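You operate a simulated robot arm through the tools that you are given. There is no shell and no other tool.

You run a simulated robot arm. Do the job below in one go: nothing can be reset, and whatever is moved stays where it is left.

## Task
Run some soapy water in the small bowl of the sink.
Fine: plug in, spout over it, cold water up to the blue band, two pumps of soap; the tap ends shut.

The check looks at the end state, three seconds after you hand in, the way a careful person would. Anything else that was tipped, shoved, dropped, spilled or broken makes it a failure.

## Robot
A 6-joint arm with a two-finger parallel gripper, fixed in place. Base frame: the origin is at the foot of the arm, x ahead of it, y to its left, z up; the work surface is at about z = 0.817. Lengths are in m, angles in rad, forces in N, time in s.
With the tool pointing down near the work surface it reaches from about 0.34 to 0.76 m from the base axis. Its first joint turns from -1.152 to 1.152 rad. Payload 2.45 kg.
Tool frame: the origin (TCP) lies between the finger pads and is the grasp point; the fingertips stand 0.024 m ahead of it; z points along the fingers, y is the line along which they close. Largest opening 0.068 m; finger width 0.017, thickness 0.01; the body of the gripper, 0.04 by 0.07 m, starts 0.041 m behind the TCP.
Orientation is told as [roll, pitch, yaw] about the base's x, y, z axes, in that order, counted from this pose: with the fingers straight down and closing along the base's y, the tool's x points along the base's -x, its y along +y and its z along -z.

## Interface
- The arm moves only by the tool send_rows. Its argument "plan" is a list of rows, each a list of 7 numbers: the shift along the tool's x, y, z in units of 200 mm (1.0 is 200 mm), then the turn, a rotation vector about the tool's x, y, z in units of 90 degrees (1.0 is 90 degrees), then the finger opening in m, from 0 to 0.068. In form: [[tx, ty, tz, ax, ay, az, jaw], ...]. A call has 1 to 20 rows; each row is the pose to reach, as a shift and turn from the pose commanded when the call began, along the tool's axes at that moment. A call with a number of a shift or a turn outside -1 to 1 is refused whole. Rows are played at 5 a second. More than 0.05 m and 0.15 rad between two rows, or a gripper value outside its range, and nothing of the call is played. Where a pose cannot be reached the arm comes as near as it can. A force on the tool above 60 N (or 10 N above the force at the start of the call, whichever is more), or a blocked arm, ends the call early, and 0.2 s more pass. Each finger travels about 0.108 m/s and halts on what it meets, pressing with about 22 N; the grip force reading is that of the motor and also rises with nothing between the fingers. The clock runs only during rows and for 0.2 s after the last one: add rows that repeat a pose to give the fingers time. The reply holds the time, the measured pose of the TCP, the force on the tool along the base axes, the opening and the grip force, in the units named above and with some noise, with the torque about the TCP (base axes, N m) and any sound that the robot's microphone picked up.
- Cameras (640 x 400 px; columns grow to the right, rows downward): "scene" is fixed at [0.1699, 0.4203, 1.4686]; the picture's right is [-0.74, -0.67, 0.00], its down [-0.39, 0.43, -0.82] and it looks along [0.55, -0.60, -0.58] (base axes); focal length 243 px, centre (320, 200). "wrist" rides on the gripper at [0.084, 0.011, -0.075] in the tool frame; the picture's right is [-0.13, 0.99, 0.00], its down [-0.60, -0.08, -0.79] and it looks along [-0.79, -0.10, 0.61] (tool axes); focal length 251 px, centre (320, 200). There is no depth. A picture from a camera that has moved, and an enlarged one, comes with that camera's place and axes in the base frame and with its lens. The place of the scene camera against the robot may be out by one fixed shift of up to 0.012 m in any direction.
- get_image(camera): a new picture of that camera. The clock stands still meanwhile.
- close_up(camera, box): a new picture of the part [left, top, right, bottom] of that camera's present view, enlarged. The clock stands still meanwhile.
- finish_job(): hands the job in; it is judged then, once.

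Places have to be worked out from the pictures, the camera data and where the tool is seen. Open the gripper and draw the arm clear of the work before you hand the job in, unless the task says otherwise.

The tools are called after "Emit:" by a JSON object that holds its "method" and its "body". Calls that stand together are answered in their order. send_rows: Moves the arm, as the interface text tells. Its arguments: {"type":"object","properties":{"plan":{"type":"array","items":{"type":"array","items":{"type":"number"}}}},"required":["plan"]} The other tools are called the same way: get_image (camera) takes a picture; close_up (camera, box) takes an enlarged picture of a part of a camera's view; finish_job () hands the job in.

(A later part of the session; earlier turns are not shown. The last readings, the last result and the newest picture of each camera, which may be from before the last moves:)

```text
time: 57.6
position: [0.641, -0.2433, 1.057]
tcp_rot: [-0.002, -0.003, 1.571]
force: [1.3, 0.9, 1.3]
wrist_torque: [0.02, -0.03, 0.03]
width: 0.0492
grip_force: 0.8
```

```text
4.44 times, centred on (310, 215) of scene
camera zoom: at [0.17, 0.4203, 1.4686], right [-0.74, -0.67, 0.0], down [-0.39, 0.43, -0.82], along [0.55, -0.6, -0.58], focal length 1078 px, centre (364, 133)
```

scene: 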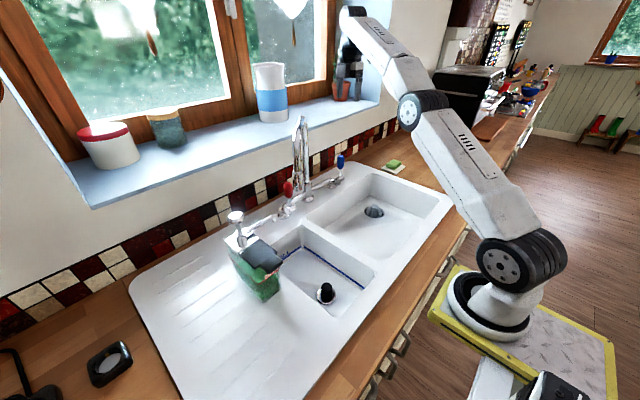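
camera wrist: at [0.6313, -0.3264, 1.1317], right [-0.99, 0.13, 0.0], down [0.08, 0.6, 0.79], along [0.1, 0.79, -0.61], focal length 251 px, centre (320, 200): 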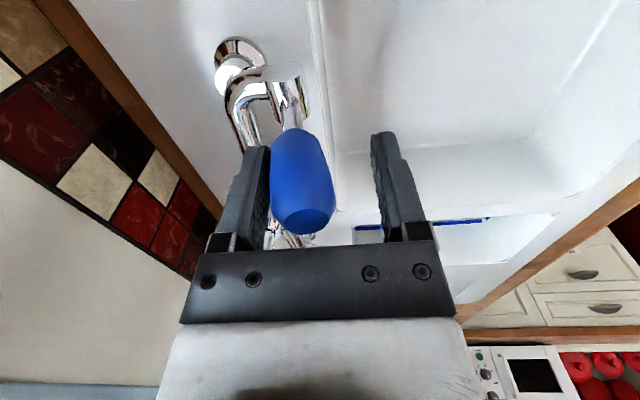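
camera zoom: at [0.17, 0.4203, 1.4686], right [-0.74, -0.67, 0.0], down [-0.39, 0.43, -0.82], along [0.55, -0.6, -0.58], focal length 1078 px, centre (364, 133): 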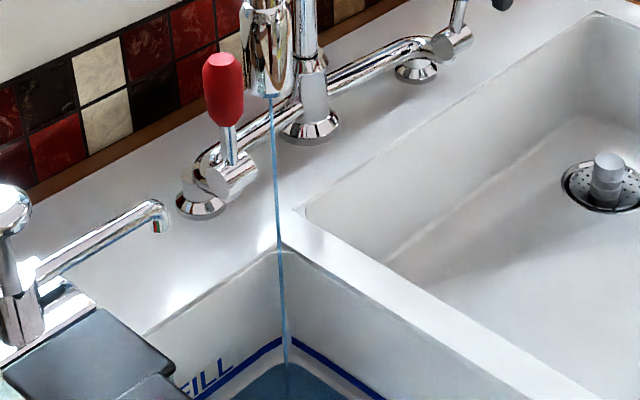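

The water layer is thin and its edge is still below the band. The stream is slim, so I'll hold the lever here for about 1 s and measure the rate.

Emit:
{"method": "send_rows", "body": {"plan": [[0, 0, 0, 0, 0, 0, 0.048], [0, 0, 0, 0, 0, 0, 0.048], [0, 0, 0, 0, 0, 0, 0.048], [0, 0, 0, 0, 0, 0, 0.048]]}}

Emit:
{"method": "close_up", "body": {"camera": "scene", "box": [270, 220, 390, 320]}}

```text
time: 58.6
position: [0.6429, -0.2426, 1.0574]
tcp_rot: [-0.004, -0.003, 1.571]
force: [1.3, -0.5, 0.6]
wrist_torque: [0.03, -0.01, 0.04]
width: 0.0487
grip_force: 0.2
```

```text
4.00 times, centred on (330, 270) of scene
camera zoom: at [0.17, 0.4203, 1.4686], right [-0.74, -0.67, 0.0], down [-0.39, 0.43, -0.82], along [0.55, -0.6, -0.58], focal length 970 px, centre (280, -80)
```

zoom: 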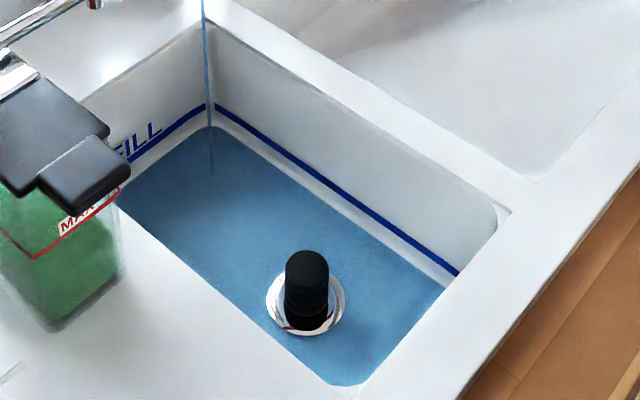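

There is hardly any change in 1 s, so the flow is slow. I'll hold for 4 s and compare.

Emit:
{"method": "send_rows", "body": {"plan": [[0, 0, 0, 0, 0, 0, 0.048], [0, 0, 0, 0, 0, 0, 0.048], [0, 0, 0, 0, 0, 0, 0.048], [0, 0, 0, 0, 0, 0, 0.048], [0, 0, 0, 0, 0, 0, 0.048], [0, 0, 0, 0, 0, 0, 0.048], [0, 0, 0, 0, 0, 0, 0.048], [0, 0, 0, 0, 0, 0, 0.048], [0, 0, 0, 0, 0, 0, 0.048], [0, 0, 0, 0, 0, 0, 0.048], [0, 0, 0, 0, 0, 0, 0.048], [0, 0, 0, 0, 0, 0, 0.048], [0, 0, 0, 0, 0, 0, 0.048], [0, 0, 0, 0, 0, 0, 0.048], [0, 0, 0, 0, 0, 0, 0.048], [0, 0, 0, 0, 0, 0, 0.048], [0, 0, 0, 0, 0, 0, 0.048], [0, 0, 0, 0, 0, 0, 0.048], [0, 0, 0, 0, 0, 0, 0.048], [0, 0, 0, 0, 0, 0, 0.048]]}}

Emit:
{"method": "close_up", "body": {"camera": "scene", "box": [270, 220, 390, 320]}}

Emit:
{"method": "close_up", "body": {"camera": "scene", "box": [285, 225, 335, 265]}}

```text
time: 62.8
position: [0.6439, -0.243, 1.0574]
tcp_rot: [-0.003, -0.002, 1.57]
force: [0.6, 0.9, -0.8]
wrist_torque: [0.0, 0.01, 0.0]
width: 0.0481
grip_force: 0.0
```

```text
4.00 times, centred on (330, 270) of scene
camera zoom: at [0.1699, 0.4203, 1.4686], right [-0.74, -0.67, 0.0], down [-0.39, 0.43, -0.82], along [0.55, -0.6, -0.58], focal length 970 px, centre (280, -80)
```

zoom: 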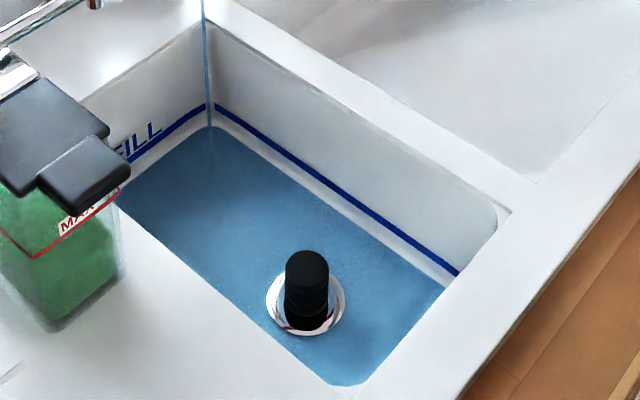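

```text
10.00 times, centred on (310, 245) of scene
camera zoom: at [0.1699, 0.4203, 1.4686], right [-0.74, -0.67, 0.0], down [-0.39, 0.43, -0.82], along [0.55, -0.6, -0.58], focal length 2426 px, centre (420, -250)
```

zoom: 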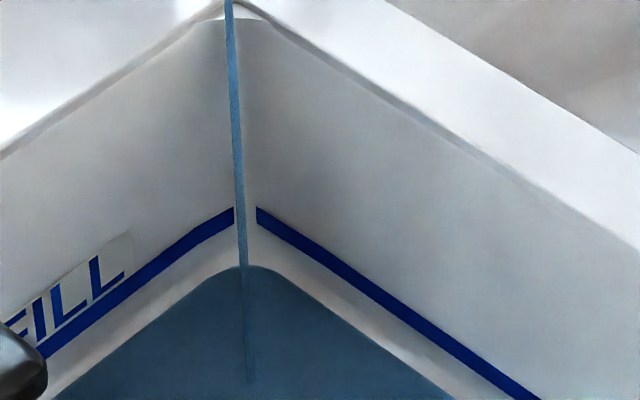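

The waterline has barely moved with the trickle. I'll open the lever a bit more, about 12 mm further, and see whether the level rises.

Emit:
{"method": "send_rows", "body": {"plan": [[0, 0.02, 0, 0, 0, 0, 0.048], [0, 0.04, 0, 0, 0, 0, 0.048], [0, 0.06, 0, 0, 0, 0, 0.048], [0, 0.06, 0, 0, 0, 0, 0.048], [0, 0.06, 0, 0, 0, 0, 0.048]]}}

Emit:
{"method": "close_up", "body": {"camera": "scene", "box": [270, 130, 390, 320]}}

Emit:
{"method": "close_up", "body": {"camera": "scene", "box": [285, 225, 335, 265]}}

```text
time: 64.0
position: [0.6306, -0.2431, 1.0585]
tcp_rot: [-0.003, -0.003, 1.572]
force: [1.1, 0.5, -0.9]
wrist_torque: [-0.03, 0.0, -0.02]
width: 0.0489
grip_force: 0.4
```

```text
2.11 times, centred on (330, 225) of scene
camera zoom: at [0.17, 0.4203, 1.4686], right [-0.74, -0.67, 0.0], down [-0.39, 0.43, -0.82], along [0.55, -0.6, -0.58], focal length 511 px, centre (299, 147)
```

zoom: 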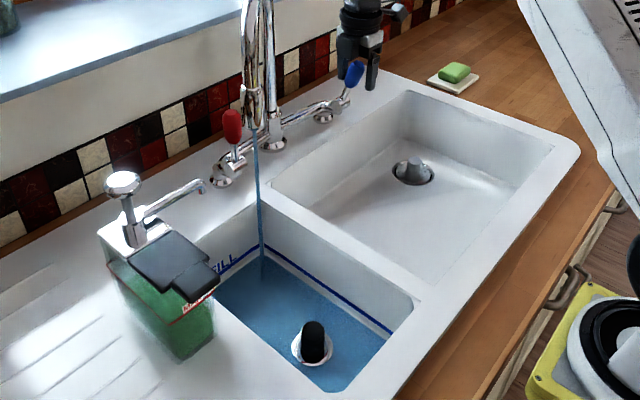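

```text
10.00 times, centred on (310, 245) of scene
camera zoom: at [0.17, 0.4203, 1.4686], right [-0.74, -0.67, 0.0], down [-0.39, 0.43, -0.82], along [0.55, -0.6, -0.58], focal length 2426 px, centre (420, -250)
```

zoom: 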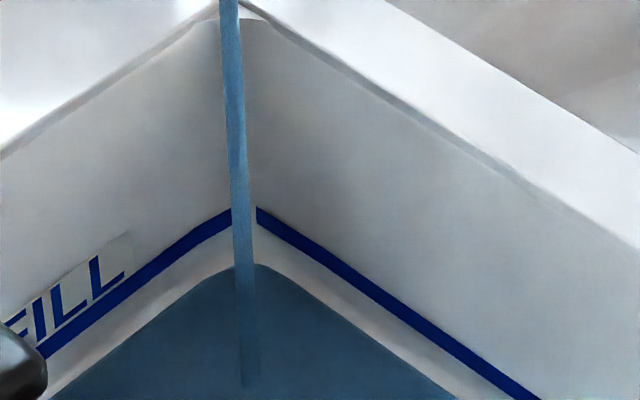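

The stream is stronger and lands well inside the bowl near (0.577, 0.057). I'll hold for 2 s and check the rise.

Emit:
{"method": "send_rows", "body": {"plan": [[0, 0, 0, 0, 0, 0, 0.048], [0, 0, 0, 0, 0, 0, 0.048], [0, 0, 0, 0, 0, 0, 0.048], [0, 0, 0, 0, 0, 0, 0.048], [0, 0, 0, 0, 0, 0, 0.048], [0, 0, 0, 0, 0, 0, 0.048], [0, 0, 0, 0, 0, 0, 0.048], [0, 0, 0, 0, 0, 0, 0.048], [0, 0, 0, 0, 0, 0, 0.048], [0, 0, 0, 0, 0, 0, 0.048]]}}

Emit:
{"method": "close_up", "body": {"camera": "scene", "box": [270, 220, 390, 320]}}

Emit:
{"method": "close_up", "body": {"camera": "scene", "box": [285, 225, 335, 265]}}

```text
time: 66.2
position: [0.6322, -0.243, 1.0575]
tcp_rot: [-0.003, -0.001, 1.571]
force: [0.0, 0.6, 0.3]
wrist_torque: [0.0, -0.02, -0.02]
width: 0.0482
grip_force: 0.2
```

```text
4.00 times, centred on (330, 270) of scene
camera zoom: at [0.1699, 0.4203, 1.4686], right [-0.74, -0.67, 0.0], down [-0.39, 0.43, -0.82], along [0.55, -0.6, -0.58], focal length 970 px, centre (280, -80)
```

zoom: 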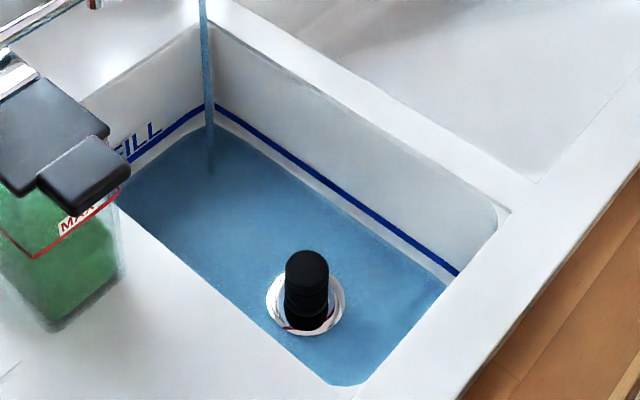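

```text
10.00 times, centred on (310, 245) of scene
camera zoom: at [0.1699, 0.4203, 1.4686], right [-0.74, -0.67, 0.0], down [-0.39, 0.43, -0.82], along [0.55, -0.6, -0.58], focal length 2426 px, centre (420, -250)
```

zoom: 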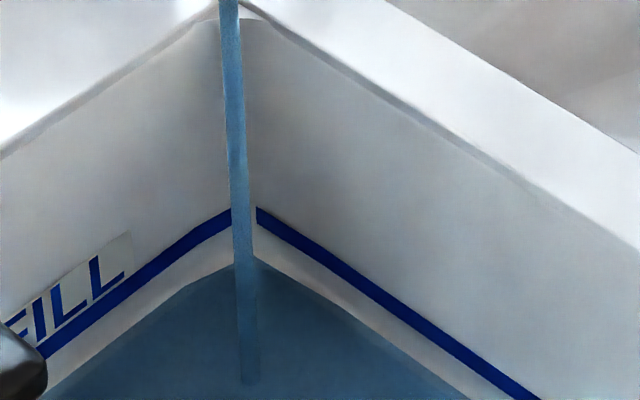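

The level is rising, at about 1 mm/s at this opening, with roughly 15–17 mm to go to the band. I'll hold for 4 s more.

Emit:
{"method": "send_rows", "body": {"plan": [[0, 0, 0, 0, 0, 0, 0.048], [0, 0, 0, 0, 0, 0, 0.048], [0, 0, 0, 0, 0, 0, 0.048], [0, 0, 0, 0, 0, 0, 0.048], [0, 0, 0, 0, 0, 0, 0.048], [0, 0, 0, 0, 0, 0, 0.048], [0, 0, 0, 0, 0, 0, 0.048], [0, 0, 0, 0, 0, 0, 0.048], [0, 0, 0, 0, 0, 0, 0.048], [0, 0, 0, 0, 0, 0, 0.048], [0, 0, 0, 0, 0, 0, 0.048], [0, 0, 0, 0, 0, 0, 0.048], [0, 0, 0, 0, 0, 0, 0.048], [0, 0, 0, 0, 0, 0, 0.048], [0, 0, 0, 0, 0, 0, 0.048], [0, 0, 0, 0, 0, 0, 0.048], [0, 0, 0, 0, 0, 0, 0.048], [0, 0, 0, 0, 0, 0, 0.048], [0, 0, 0, 0, 0, 0, 0.048], [0, 0, 0, 0, 0, 0, 0.048]]}}

Emit:
{"method": "close_up", "body": {"camera": "scene", "box": [270, 220, 390, 320]}}

Emit:
{"method": "close_up", "body": {"camera": "scene", "box": [285, 225, 335, 265]}}

```text
time: 70.4
position: [0.6314, -0.2435, 1.0589]
tcp_rot: [-0.002, -0.002, 1.571]
force: [-0.2, 0.3, 0.5]
wrist_torque: [0.0, 0.04, -0.01]
width: 0.0482
grip_force: 0.1
```

```text
4.00 times, centred on (330, 270) of scene
camera zoom: at [0.1699, 0.4203, 1.4686], right [-0.74, -0.67, 0.0], down [-0.39, 0.43, -0.82], along [0.55, -0.6, -0.58], focal length 970 px, centre (280, -80)
```

zoom: 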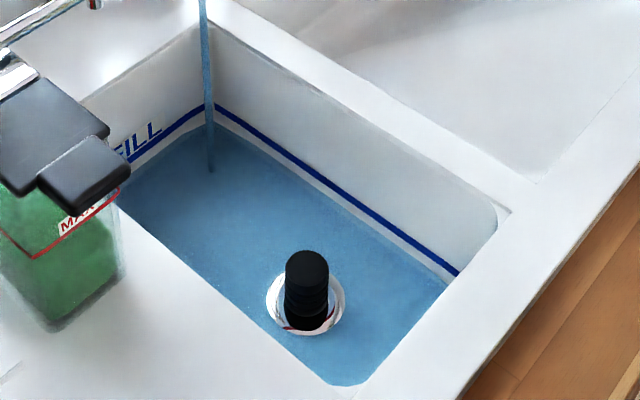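

```text
10.00 times, centred on (310, 245) of scene
camera zoom: at [0.1699, 0.4203, 1.4686], right [-0.74, -0.67, 0.0], down [-0.39, 0.43, -0.82], along [0.55, -0.6, -0.58], focal length 2426 px, centre (420, -250)
```

zoom: 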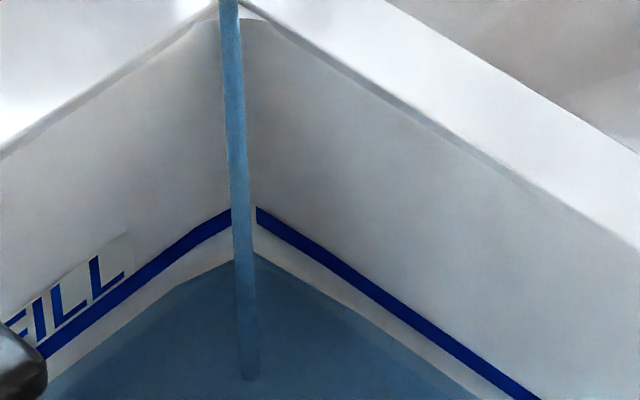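

The rise is about 0.5 mm/s, so I'll open the lever about 14 mm more to fill faster while staying easy to stop.

Emit:
{"method": "send_rows", "body": {"plan": [[0, 0.025, 0, 0, 0, 0, 0.05], [0, 0.05, 0.005, 0, 0, 0, 0.052], [0, 0.07, 0.01, 0, 0, 0, 0.052], [0, 0.07, 0.01, 0, 0, 0, 0.052], [0, 0.07, 0.01, 0, 0, 0, 0.052], [0, 0.07, 0.01, 0, 0, 0, 0.052], [0, 0.07, 0.01, 0, 0, 0, 0.052], [0, 0.07, 0.01, 0, 0, 0, 0.052], [0, 0.07, 0.01, 0, 0, 0, 0.052], [0, 0.07, 0.01, 0, 0, 0, 0.052], [0, 0.07, 0.01, 0, 0, 0, 0.052], [0, 0.07, 0.01, 0, 0, 0, 0.052], [0, 0.07, 0.01, 0, 0, 0, 0.052]]}}

Emit:
{"method": "close_up", "body": {"camera": "scene", "box": [270, 130, 390, 320]}}

Emit:
{"method": "close_up", "body": {"camera": "scene", "box": [285, 225, 335, 265]}}

```text
time: 73.2
position: [0.6169, -0.2434, 1.0575]
tcp_rot: [-0.003, 0.0, 1.57]
force: [1.0, -0.6, -0.8]
wrist_torque: [-0.02, 0.02, 0.01]
width: 0.0528
grip_force: 1.1
```

```text
2.11 times, centred on (330, 225) of scene
camera zoom: at [0.17, 0.4203, 1.4686], right [-0.74, -0.67, 0.0], down [-0.39, 0.43, -0.82], along [0.55, -0.6, -0.58], focal length 511 px, centre (299, 147)
```

zoom: 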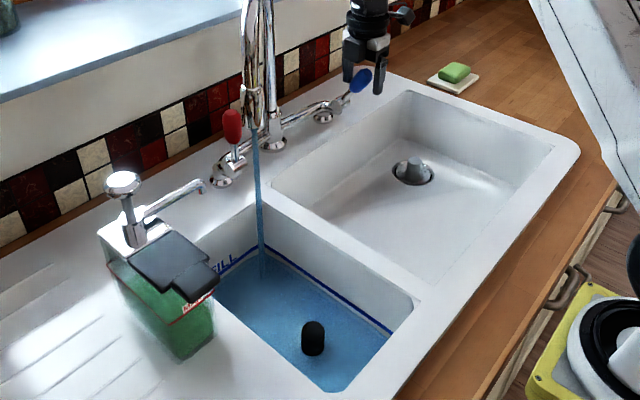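

```text
10.00 times, centred on (310, 245) of scene
camera zoom: at [0.17, 0.4203, 1.4686], right [-0.74, -0.67, 0.0], down [-0.39, 0.43, -0.82], along [0.55, -0.6, -0.58], focal length 2426 px, centre (420, -250)
```

zoom: 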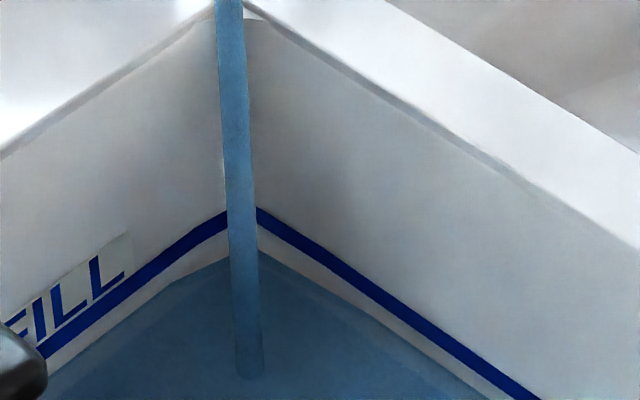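

The level keeps rising and the plug disc is now submerged. The waterline is still roughly 8–10 mm below the band, so I'll hold for 4 s.

Emit:
{"method": "send_rows", "body": {"plan": [[0, 0, 0, 0, 0, 0, 0.052], [0, 0, 0, 0, 0, 0, 0.052], [0, 0, 0, 0, 0, 0, 0.052], [0, 0, 0, 0, 0, 0, 0.052], [0, 0, 0, 0, 0, 0, 0.052], [0, 0, 0, 0, 0, 0, 0.052], [0, 0, 0, 0, 0, 0, 0.052], [0, 0, 0, 0, 0, 0, 0.052], [0, 0, 0, 0, 0, 0, 0.052], [0, 0, 0, 0, 0, 0, 0.052], [0, 0, 0, 0, 0, 0, 0.052], [0, 0, 0, 0, 0, 0, 0.052], [0, 0, 0, 0, 0, 0, 0.052], [0, 0, 0, 0, 0, 0, 0.052], [0, 0, 0, 0, 0, 0, 0.052], [0, 0, 0, 0, 0, 0, 0.052], [0, 0, 0, 0, 0, 0, 0.052], [0, 0, 0, 0, 0, 0, 0.052], [0, 0, 0, 0, 0, 0, 0.052], [0, 0, 0, 0, 0, 0, 0.052]]}}

Emit:
{"method": "close_up", "body": {"camera": "scene", "box": [285, 225, 335, 265]}}

Emit:
{"method": "close_up", "body": {"camera": "scene", "box": [340, 255, 390, 295]}}

```text
time: 77.4
position: [0.6164, -0.2432, 1.0562]
tcp_rot: [-0.004, -0.002, 1.571]
force: [1.1, -1.1, 0.4]
wrist_torque: [0.01, 0.0, 0.0]
width: 0.0522
grip_force: 0.0
```

```text
10.00 times, centred on (310, 245) of scene
camera zoom: at [0.1699, 0.4203, 1.4686], right [-0.74, -0.67, 0.0], down [-0.39, 0.43, -0.82], along [0.55, -0.6, -0.58], focal length 2426 px, centre (420, -250)
```

zoom: 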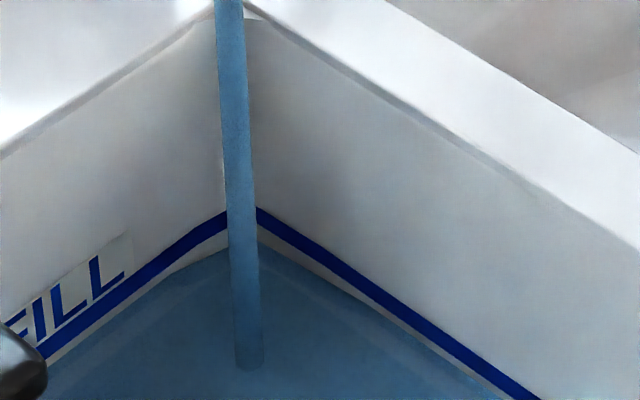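

```text
10.00 times, centred on (365, 275) of scene
camera zoom: at [0.1699, 0.4203, 1.4686], right [-0.74, -0.67, 0.0], down [-0.39, 0.43, -0.82], along [0.55, -0.6, -0.58], focal length 2426 px, centre (-130, -550)
```

zoom: 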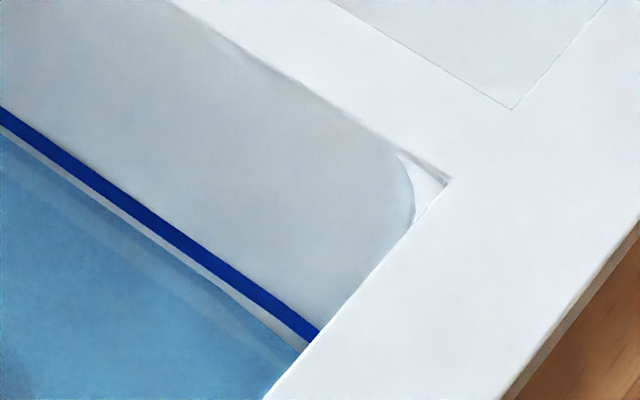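

The waterline is now about 3–4 mm under the band's lower edge and rising at about 1 mm/s. I'll hold for 3 s more.

Emit:
{"method": "send_rows", "body": {"plan": [[0, 0, 0, 0, 0, 0, 0.052], [0, 0, 0, 0, 0, 0, 0.052], [0, 0, 0, 0, 0, 0, 0.052], [0, 0, 0, 0, 0, 0, 0.052], [0, 0, 0, 0, 0, 0, 0.052], [0, 0, 0, 0, 0, 0, 0.052], [0, 0, 0, 0, 0, 0, 0.052], [0, 0, 0, 0, 0, 0, 0.052], [0, 0, 0, 0, 0, 0, 0.052], [0, 0, 0, 0, 0, 0, 0.052], [0, 0, 0, 0, 0, 0, 0.052], [0, 0, 0, 0, 0, 0, 0.052], [0, 0, 0, 0, 0, 0, 0.052], [0, 0, 0, 0, 0, 0, 0.052]]}}

Emit:
{"method": "close_up", "body": {"camera": "scene", "box": [285, 225, 335, 265]}}

Emit:
{"method": "close_up", "body": {"camera": "scene", "box": [340, 255, 390, 295]}}

Emit:
{"method": "get_image", "body": {"camera": "wrist"}}

```text
time: 80.4
position: [0.6176, -0.2437, 1.0568]
tcp_rot: [-0.002, 0.0, 1.57]
force: [-0.2, 0.8, 0.1]
wrist_torque: [0.01, -0.02, -0.03]
width: 0.052
grip_force: 0.0
```

```text
10.00 times, centred on (310, 245) of scene
camera zoom: at [0.1699, 0.4203, 1.4686], right [-0.74, -0.67, 0.0], down [-0.39, 0.43, -0.82], along [0.55, -0.6, -0.58], focal length 2426 px, centre (420, -250)
```

zoom: 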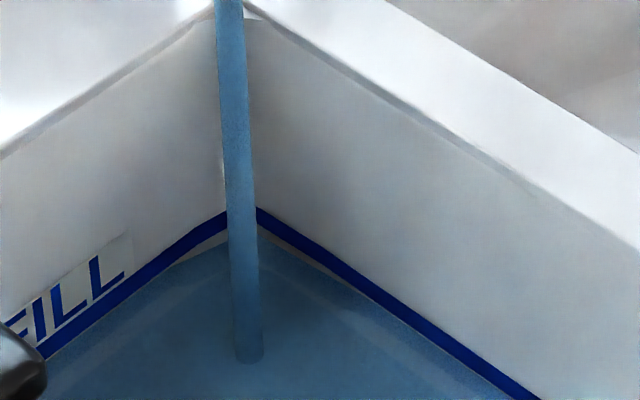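

```text
10.00 times, centred on (365, 275) of scene
camera zoom: at [0.1699, 0.4203, 1.4686], right [-0.74, -0.67, 0.0], down [-0.39, 0.43, -0.82], along [0.55, -0.6, -0.58], focal length 2426 px, centre (-130, -550)
```

zoom: 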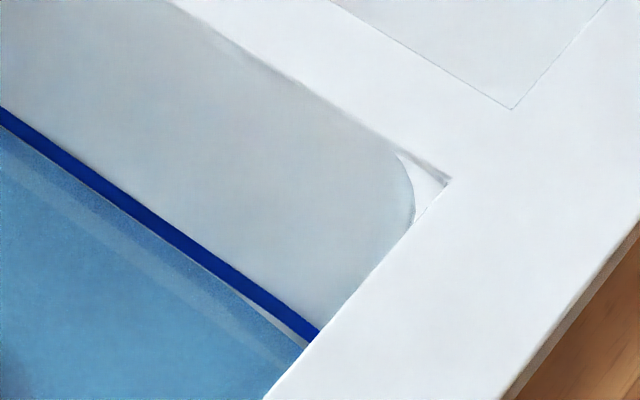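

```text
taken
camera wrist: at [0.6058, -0.3268, 1.1305], right [-0.99, 0.13, 0.0], down [0.08, 0.6, 0.79], along [0.1, 0.79, -0.61], focal length 251 px, centre (320, 200)
```

wrist: 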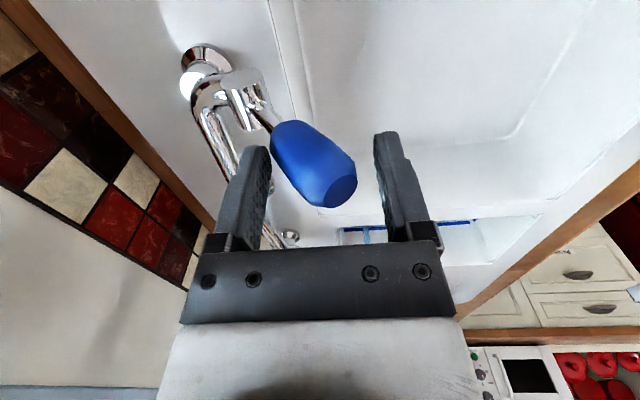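

The water has just reached the band's lower edge. I'll hold 1.6 s more to bring it into the band, then close right after.

Emit:
{"method": "send_rows", "body": {"plan": [[0, 0, 0, 0, 0, 0, 0.052], [0, 0, 0, 0, 0, 0, 0.052], [0, 0, 0, 0, 0, 0, 0.052], [0, 0, 0, 0, 0, 0, 0.052], [0, 0, 0, 0, 0, 0, 0.052], [0, 0, 0, 0, 0, 0, 0.052], [0, 0, 0, 0, 0, 0, 0.052]]}}

Emit:
{"method": "close_up", "body": {"camera": "scene", "box": [285, 225, 335, 265]}}

Emit:
{"method": "close_up", "body": {"camera": "scene", "box": [340, 255, 390, 295]}}

```text
time: 82.0
position: [0.6175, -0.2447, 1.0561]
tcp_rot: [-0.003, -0.002, 1.57]
force: [0.9, 0.1, -0.4]
wrist_torque: [-0.02, -0.01, 0.0]
width: 0.052
grip_force: 0.1
```

```text
10.00 times, centred on (310, 245) of scene
camera zoom: at [0.1699, 0.4203, 1.4686], right [-0.74, -0.67, 0.0], down [-0.39, 0.43, -0.82], along [0.55, -0.6, -0.58], focal length 2426 px, centre (420, -250)
```

zoom: 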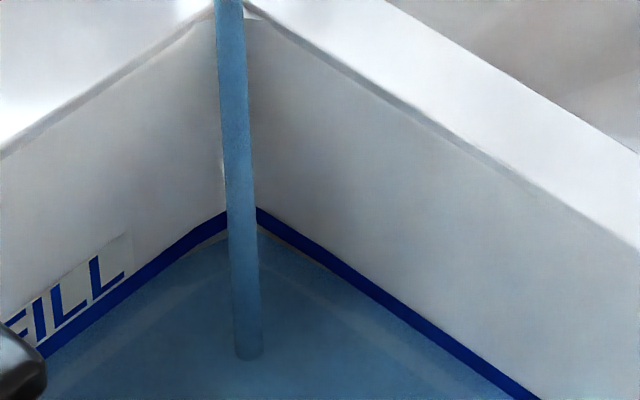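

```text
10.00 times, centred on (365, 275) of scene
camera zoom: at [0.1699, 0.4203, 1.4686], right [-0.74, -0.67, 0.0], down [-0.39, 0.43, -0.82], along [0.55, -0.6, -0.58], focal length 2426 px, centre (-130, -550)
```

zoom: 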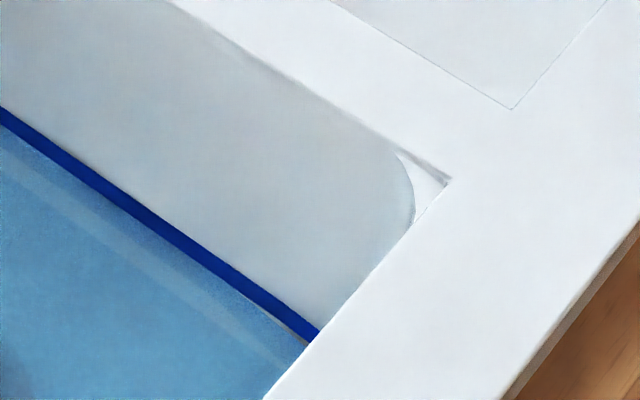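

The waterline now touches the band's lower edge. I'll hold 1.4 s more to enter the band, check, then close.

Emit:
{"method": "send_rows", "body": {"plan": [[0, 0, 0, 0, 0, 0, 0.052], [0, 0, 0, 0, 0, 0, 0.052], [0, 0, 0, 0, 0, 0, 0.052], [0, 0, 0, 0, 0, 0, 0.052], [0, 0, 0, 0, 0, 0, 0.052], [0, 0, 0, 0, 0, 0, 0.052]]}}

Emit:
{"method": "close_up", "body": {"camera": "scene", "box": [295, 235, 325, 259]}}

Emit:
{"method": "close_up", "body": {"camera": "scene", "box": [345, 260, 375, 284]}}

```text
time: 83.4
position: [0.6171, -0.2432, 1.057]
tcp_rot: [-0.003, -0.002, 1.57]
force: [0.5, -0.3, 0.2]
wrist_torque: [0.02, 0.01, 0.0]
width: 0.0519
grip_force: 0.1
```

```text
16.00 times, centred on (310, 247) of scene
camera zoom: at [0.1699, 0.4203, 1.4686], right [-0.74, -0.67, 0.0], down [-0.39, 0.43, -0.82], along [0.55, -0.6, -0.58], focal length 3881 px, centre (480, -552)
```

zoom: 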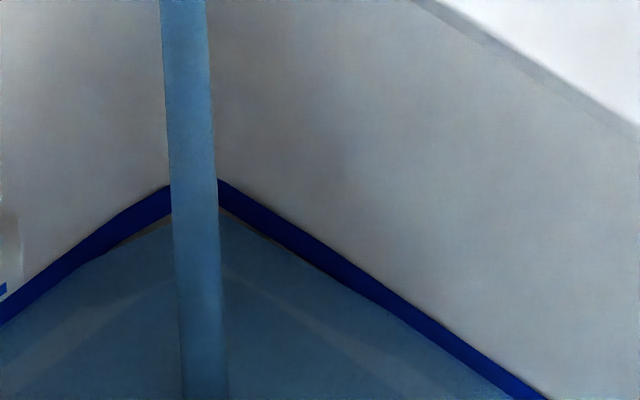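

```text
16.00 times, centred on (360, 272) of scene
camera zoom: at [0.1699, 0.4203, 1.4686], right [-0.74, -0.67, 0.0], down [-0.39, 0.43, -0.82], along [0.55, -0.6, -0.58], focal length 3881 px, centre (-320, -952)
```

zoom: 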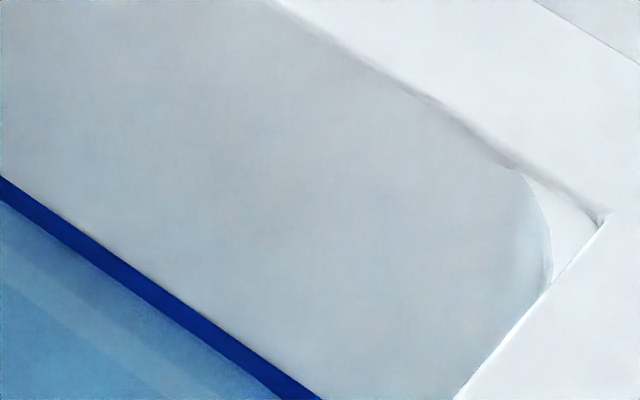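

The waterline is now just inside the band, about 1 mm above its lower edge. I'll hold for another 1.4 s and then shut, which should end mid-band.

Emit:
{"method": "send_rows", "body": {"plan": [[0, 0, 0, 0, 0, 0, 0.052], [0, 0, 0, 0, 0, 0, 0.052], [0, 0, 0, 0, 0, 0, 0.052], [0, 0, 0, 0, 0, 0, 0.052], [0, 0, 0, 0, 0, 0, 0.052], [0, 0, 0, 0, 0, 0, 0.052]]}}

Emit:
{"method": "close_up", "body": {"camera": "scene", "box": [295, 235, 325, 259]}}

Emit:
{"method": "close_up", "body": {"camera": "scene", "box": [340, 255, 390, 295]}}

```text
time: 84.8
position: [0.6177, -0.2434, 1.057]
tcp_rot: [-0.003, -0.002, 1.571]
force: [0.2, 0.4, 0.4]
wrist_torque: [0.02, -0.02, 0.0]
width: 0.052
grip_force: 0.1
```

```text
16.00 times, centred on (310, 247) of scene
camera zoom: at [0.1699, 0.4203, 1.4686], right [-0.74, -0.67, 0.0], down [-0.39, 0.43, -0.82], along [0.55, -0.6, -0.58], focal length 3881 px, centre (480, -552)
```

zoom: 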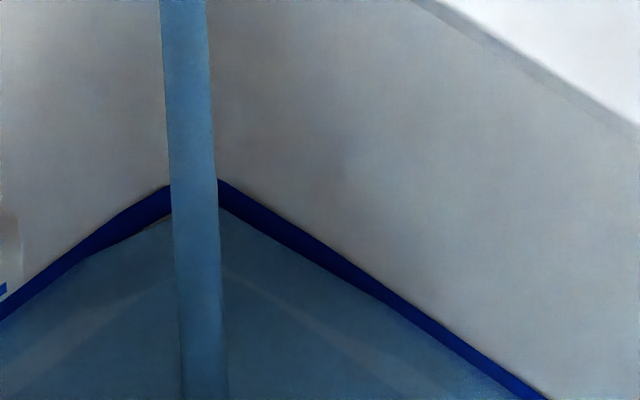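

```text
10.00 times, centred on (365, 275) of scene
camera zoom: at [0.1699, 0.4203, 1.4686], right [-0.74, -0.67, 0.0], down [-0.39, 0.43, -0.82], along [0.55, -0.6, -0.58], focal length 2426 px, centre (-130, -550)
```

zoom: 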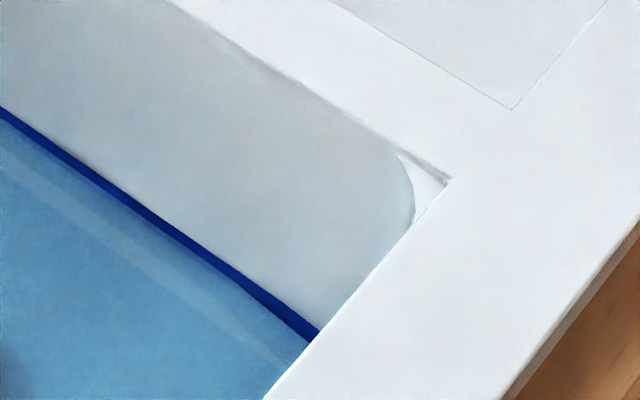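

Nearly half of the band is covered, so I'll shut the valve now by pushing the lever back toward +x until it is upright.

Emit:
{"method": "send_rows", "body": {"plan": [[0, -0.06, 0, 0, 0, 0, 0.052], [0, -0.12, -0.005, 0, 0, 0, 0.052], [0, -0.18, -0.01, 0, 0, 0, 0.052], [0, -0.23, -0.01, 0, 0, 0, 0.05], [0, -0.26, -0.01, 0, 0, 0, 0.048], [0, -0.27, -0.01, 0, 0, 0, 0.048]]}}

Emit:
{"method": "get_image", "body": {"camera": "wrist"}}

Emit:
{"method": "close_up", "body": {"camera": "scene", "box": [270, 120, 400, 320]}}

Emit:
{"method": "close_up", "body": {"camera": "scene", "box": [285, 150, 355, 265]}}

```text
time: 86.2
position: [0.6712, -0.242, 1.0583]
tcp_rot: [-0.002, -0.002, 1.571]
force: [-1.7, 0.1, -0.2]
wrist_torque: [0.04, -0.01, 0.04]
width: 0.0488
grip_force: 0.6
```

```text
taken
camera wrist: at [0.6596, -0.3261, 1.1323], right [-0.99, 0.13, 0.0], down [0.08, 0.6, 0.79], along [0.1, 0.79, -0.61], focal length 251 px, centre (320, 200)
```

wrist: 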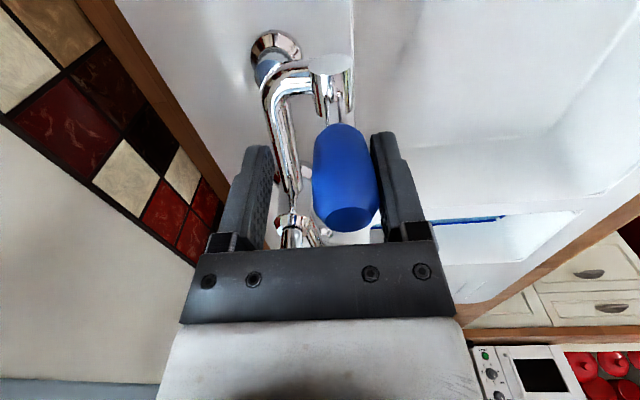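

```text
2.00 times, centred on (335, 220) of scene
camera zoom: at [0.1699, 0.4203, 1.4686], right [-0.74, -0.67, 0.0], down [-0.39, 0.43, -0.82], along [0.55, -0.6, -0.58], focal length 485 px, centre (290, 160)
```

zoom: 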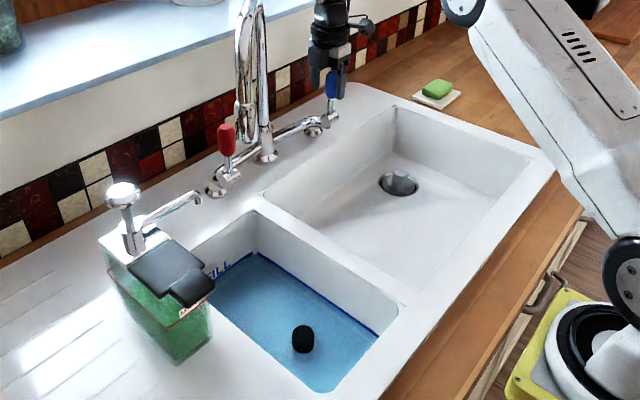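

```text
3.48 times, centred on (320, 208) of scene
camera zoom: at [0.1699, 0.4203, 1.4686], right [-0.74, -0.67, 0.0], down [-0.39, 0.43, -0.82], along [0.55, -0.6, -0.58], focal length 844 px, centre (320, 174)
```

zoom: 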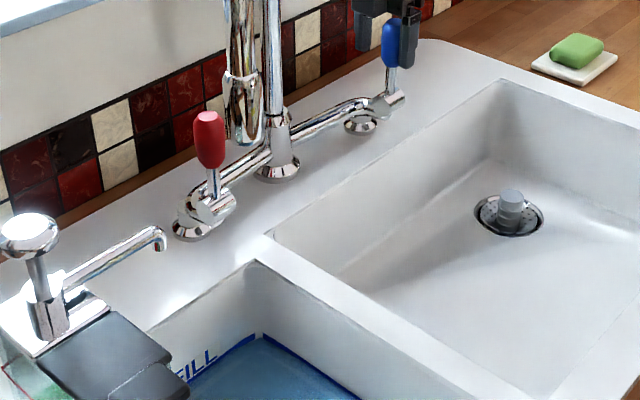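

The stream has stopped and the lever looks upright. I'll nudge it about 2 mm further to feel whether it is against its stop.

Emit:
{"method": "send_rows", "body": {"plan": [[0, -0.005, 0, 0, 0, 0, 0.048], [0, -0.01, 0, 0, 0, 0, 0.048], [0, -0.01, 0, 0, 0, 0, 0.048]]}}

Emit:
{"method": "close_up", "body": {"camera": "scene", "box": [290, 150, 350, 260]}}

Emit:
{"method": "close_up", "body": {"camera": "wrist", "box": [230, 20, 410, 250]}}

```text
time: 87.0
position: [0.6723, -0.2428, 1.0592]
tcp_rot: [-0.003, -0.003, 1.571]
force: [-0.2, 0.2, 0.6]
wrist_torque: [-0.01, 0.02, 0.03]
width: 0.0491
grip_force: 0.0
```

```text
3.64 times, centred on (320, 205) of scene
camera zoom: at [0.1699, 0.4203, 1.4686], right [-0.74, -0.67, 0.0], down [-0.39, 0.43, -0.82], along [0.55, -0.6, -0.58], focal length 882 px, centre (320, 182)
```

zoom: 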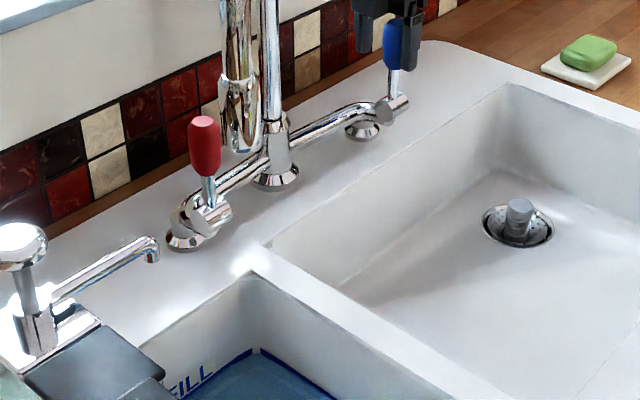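

```text
1.74 times, centred on (320, 135) of wrist
camera zoom: at [0.6618, -0.326, 1.1322], right [-0.99, 0.13, 0.0], down [0.08, 0.6, 0.79], along [0.1, 0.79, -0.61], focal length 437 px, centre (320, 313)
```

zoom: 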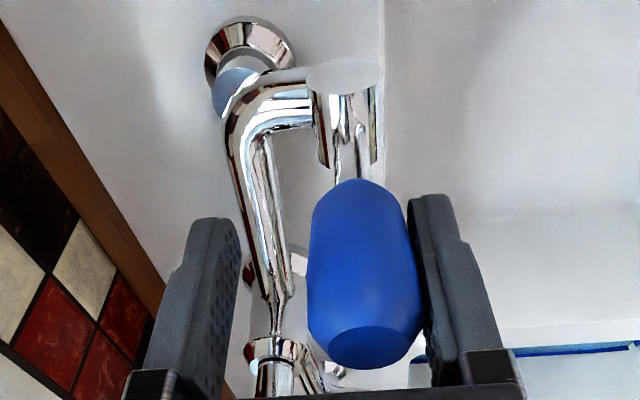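

The lever's top measures x = 0.660, the same as at the start, and no water is running. I'll centre the fork so it touches nothing, rise clear, and compare the lever with the first pictures.

Emit:
{"method": "send_rows", "body": {"plan": [[0, 0.02, 0, 0, 0, 0, 0.055], [0, 0.04, 0, 0, 0, 0, 0.056], [0, 0.045, -0.1, 0, 0, 0, 0.056], [0, 0.045, -0.2, 0, 0, 0, 0.056], [0, 0.045, -0.3, 0, 0, 0, 0.056], [0, 0.045, -0.45, 0, 0, 0, 0.056], [0, 0.045, -0.6, 0, 0, 0, 0.056]]}}

Emit:
{"method": "close_up", "body": {"camera": "scene", "box": [320, 140, 370, 185]}}

Emit:
{"method": "close_up", "body": {"camera": "scene", "box": [270, 120, 400, 320]}}

Emit:
{"method": "close_up", "body": {"camera": "scene", "box": [285, 225, 335, 265]}}

Emit:
{"method": "close_up", "body": {"camera": "scene", "box": [340, 255, 390, 295]}}

```text
time: 88.6
position: [0.6637, -0.2443, 1.1772]
tcp_rot: [-0.002, -0.001, 1.571]
force: [-1.1, 0.3, -0.4]
wrist_torque: [-0.02, -0.01, 0.04]
width: 0.0559
grip_force: 0.1
```

```text
8.89 times, centred on (345, 162) of scene
camera zoom: at [0.1699, 0.4203, 1.4686], right [-0.74, -0.67, 0.0], down [-0.39, 0.43, -0.82], along [0.55, -0.6, -0.58], focal length 2156 px, centre (98, 533)
```

zoom: 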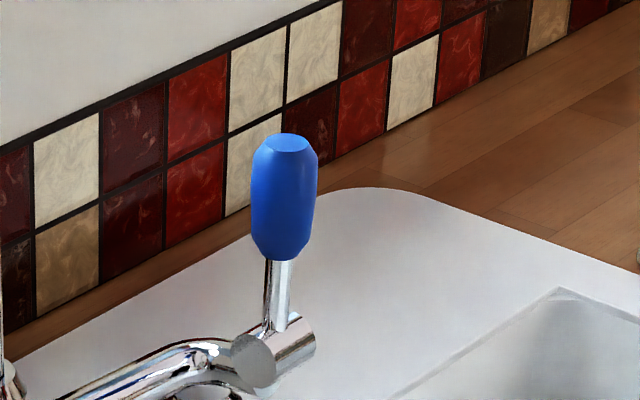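

```text
2.00 times, centred on (335, 220) of scene
camera zoom: at [0.1699, 0.4203, 1.4686], right [-0.74, -0.67, 0.0], down [-0.39, 0.43, -0.82], along [0.55, -0.6, -0.58], focal length 485 px, centre (290, 160)
```

zoom: 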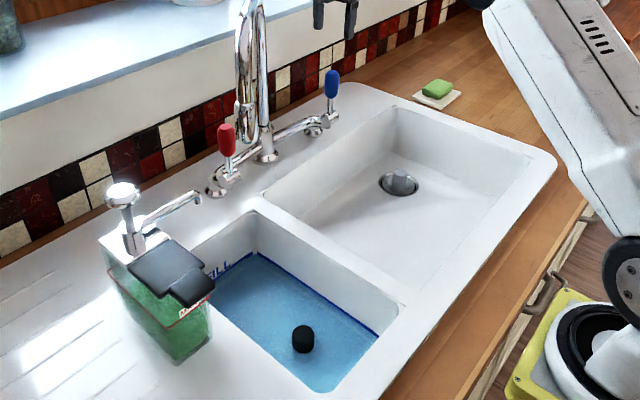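

```text
10.00 times, centred on (310, 245) of scene
camera zoom: at [0.1699, 0.4203, 1.4686], right [-0.74, -0.67, 0.0], down [-0.39, 0.43, -0.82], along [0.55, -0.6, -0.58], focal length 2426 px, centre (420, -250)
```

zoom: 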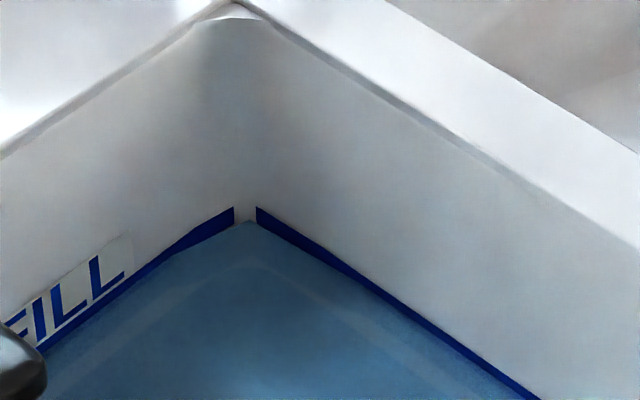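

```text
10.00 times, centred on (365, 275) of scene
camera zoom: at [0.1699, 0.4203, 1.4686], right [-0.74, -0.67, 0.0], down [-0.39, 0.43, -0.82], along [0.55, -0.6, -0.58], focal length 2426 px, centre (-130, -550)
```

zoom: 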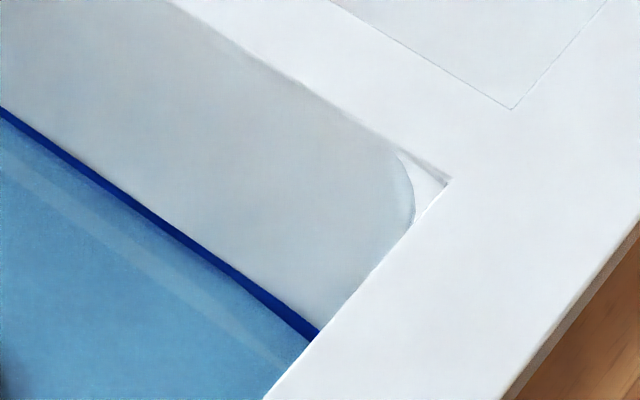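

The water sits in the band, but the lever looks about 1° short of its starting angle, a 2–3 px shift. To be sure it is shut, I'll go back down and press it a little further toward +x against its stop.

Emit:
{"method": "send_rows", "body": {"plan": [[0, 0, 0.15, 0, 0, 0, 0.056], [0, 0, 0.3, 0, 0, 0, 0.056], [0, 0, 0.42, 0, 0, 0, 0.056], [0, 0, 0.52, 0, 0, 0, 0.056], [0, 0, 0.595, 0, 0, 0, 0.056], [0, 0, 0.595, 0, 0, 0, 0.05], [0, -0.03, 0.595, 0, 0, 0, 0.048], [0, -0.05, 0.595, 0, 0, 0, 0.048], [0, -0.06, 0.595, 0, 0, 0, 0.048], [0, -0.07, 0.595, 0, 0, 0, 0.048], [0, -0.075, 0.595, 0, 0, 0, 0.048], [0, -0.075, 0.595, 0, 0, 0, 0.048]]}}

Emit:
{"method": "close_up", "body": {"camera": "scene", "box": [320, 140, 370, 185]}}

Emit:
{"method": "close_up", "body": {"camera": "wrist", "box": [230, 20, 410, 250]}}

Emit:
{"method": "close_up", "body": {"camera": "scene", "box": [290, 150, 350, 260]}}

```text
time: 91.2
position: [0.6789, -0.2442, 1.0586]
tcp_rot: [-0.003, -0.004, 1.572]
force: [-10.0, 0.5, -2.6]
wrist_torque: [0.12, -0.01, -0.03]
width: 0.0566
grip_force: 5.8
```

```text
8.89 times, centred on (345, 162) of scene
camera zoom: at [0.1697, 0.4202, 1.4687], right [-0.74, -0.67, 0.0], down [-0.39, 0.43, -0.82], along [0.55, -0.6, -0.58], focal length 2156 px, centre (98, 533)
```

zoom: 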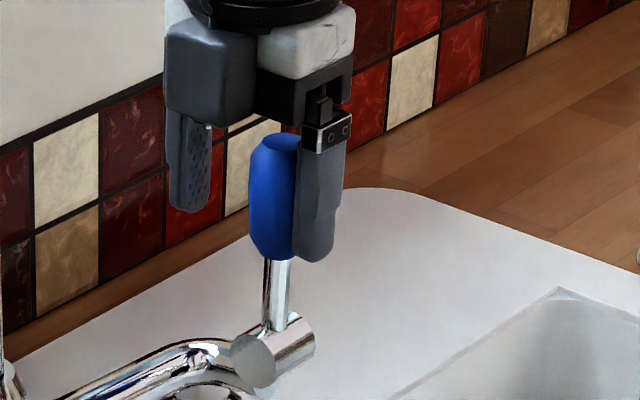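

```text
1.74 times, centred on (320, 135) of wrist
camera zoom: at [0.6668, -0.3267, 1.1326], right [-0.99, 0.13, 0.0], down [0.08, 0.6, 0.79], along [0.1, 0.79, -0.61], focal length 437 px, centre (320, 313)
```

zoom: 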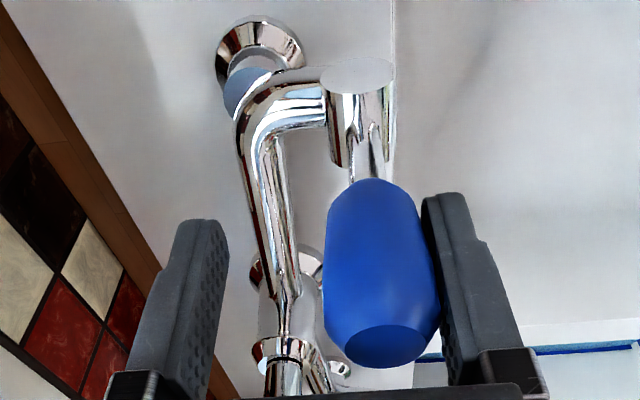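

```text
3.64 times, centred on (320, 205) of scene
camera zoom: at [0.1697, 0.4202, 1.4687], right [-0.74, -0.67, 0.0], down [-0.39, 0.43, -0.82], along [0.55, -0.6, -0.58], focal length 882 px, centre (320, 182)
```

zoom: 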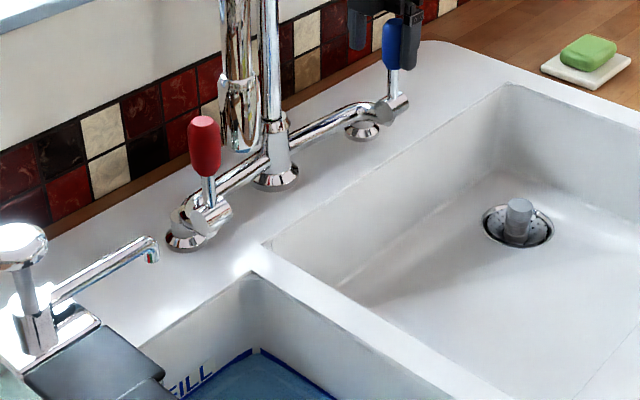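

The lever is now firmly against its stop, at 10 N and back to its original picture position, so the cold tap is shut. I'll release, centre the fork and rise straight up.

Emit:
{"method": "send_rows", "body": {"plan": [[0, 0.03, 0, 0, 0, 0, 0.056], [0, 0.06, 0, 0, 0, 0, 0.058], [0, 0.075, 0, 0, 0, 0, 0.058], [0, 0.075, -0.1, 0, 0, 0, 0.058], [0, 0.075, -0.2, 0, 0, 0, 0.058], [0, 0.075, -0.3, 0, 0, 0, 0.058], [0, 0.075, -0.45, 0, 0, 0, 0.058], [0, 0.075, -0.6, 0, 0, 0, 0.058]]}}

Emit:
{"method": "close_up", "body": {"camera": "scene", "box": [320, 140, 370, 185]}}

Emit:
{"method": "close_up", "body": {"camera": "scene", "box": [285, 225, 335, 265]}}

Emit:
{"method": "close_up", "body": {"camera": "scene", "box": [340, 255, 390, 295]}}

```text
time: 93.0
position: [0.6629, -0.2441, 1.1789]
tcp_rot: [-0.001, -0.002, 1.571]
force: [0.2, 0.6, -0.1]
wrist_torque: [0.02, 0.0, 0.01]
width: 0.058
grip_force: 0.1
```

```text
8.89 times, centred on (345, 162) of scene
camera zoom: at [0.1699, 0.4203, 1.4686], right [-0.74, -0.67, 0.0], down [-0.39, 0.43, -0.82], along [0.55, -0.6, -0.58], focal length 2156 px, centre (98, 533)
```

zoom: 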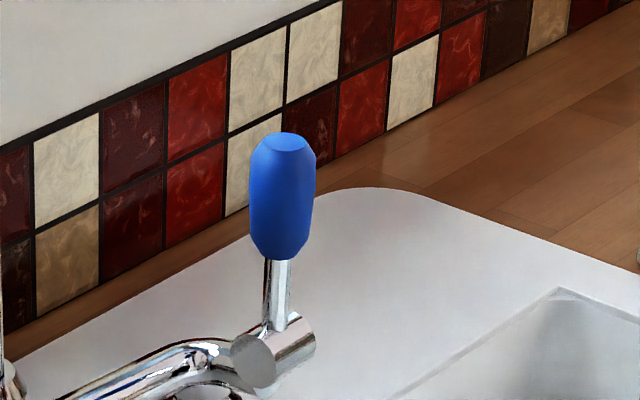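

```text
10.00 times, centred on (310, 245) of scene
camera zoom: at [0.1699, 0.4203, 1.4686], right [-0.74, -0.67, 0.0], down [-0.39, 0.43, -0.82], along [0.55, -0.6, -0.58], focal length 2426 px, centre (420, -250)
```

zoom: 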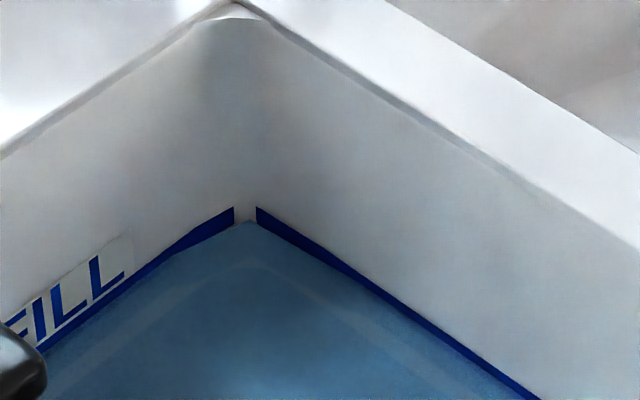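

```text
10.00 times, centred on (365, 275) of scene
camera zoom: at [0.1699, 0.4203, 1.4686], right [-0.74, -0.67, 0.0], down [-0.39, 0.43, -0.82], along [0.55, -0.6, -0.58], focal length 2426 px, centre (-130, -550)
```

zoom: 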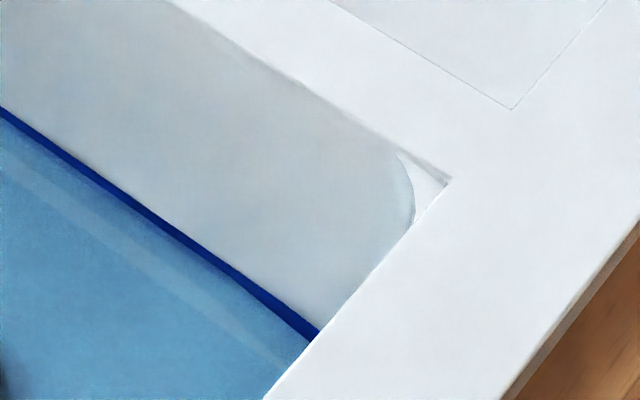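

The tap is shut and the waterline is mid-band. Next is the soap: I'll back away from the tap, turn to zero yaw and travel round the near side of the spout towards the dispenser.

Emit:
{"method": "send_rows", "body": {"plan": [[-0.01, 0.06, -0.08, 0, 0, 0.08, 0.04], [-0.03, 0.13, -0.15, 0, 0, 0.16, 0.03], [-0.05, 0.2, -0.22, 0, 0, 0.24, 0.0], [-0.07, 0.27, -0.28, 0, 0, 0.32, 0.0], [-0.09, 0.34, -0.34, 0, 0, 0.4, 0.0], [-0.11, 0.41, -0.4, 0, 0, 0.48, 0.0], [-0.13, 0.48, -0.45, 0, 0, 0.57, 0.0], [-0.15, 0.55, -0.5, 0, 0, 0.66, 0.0], [-0.17, 0.62, -0.54, 0, 0, 0.75, 0.0], [-0.19, 0.69, -0.57, 0, 0, 0.84, 0.0], [-0.21, 0.76, -0.59, 0, 0, 0.92, 0.0], [-0.22, 0.815, -0.6, 0, 0, 1.0, 0.0], [-0.22, 0.815, -0.6, 0, 0, 1.0, 0.0]]}}

Emit:
{"method": "get_image", "body": {"camera": "scene"}}

```text
time: 95.8
position: [0.5016, -0.1984, 1.2991]
tcp_rot: [0.001, -0.004, -0.003]
force: [-0.4, 0.6, -0.6]
wrist_torque: [0.02, 0.0, -0.04]
width: 0.0002
grip_force: 21.9
```

```text
taken
```

scene: 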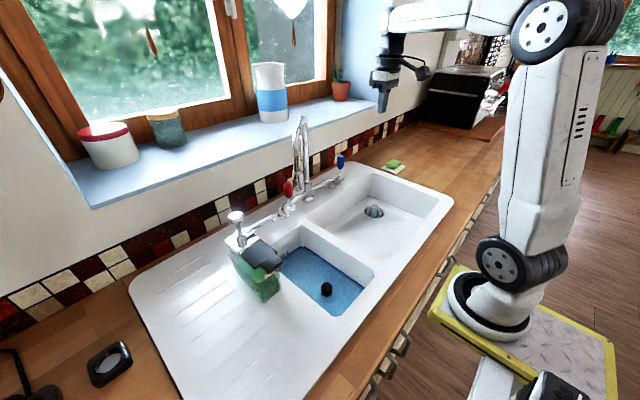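

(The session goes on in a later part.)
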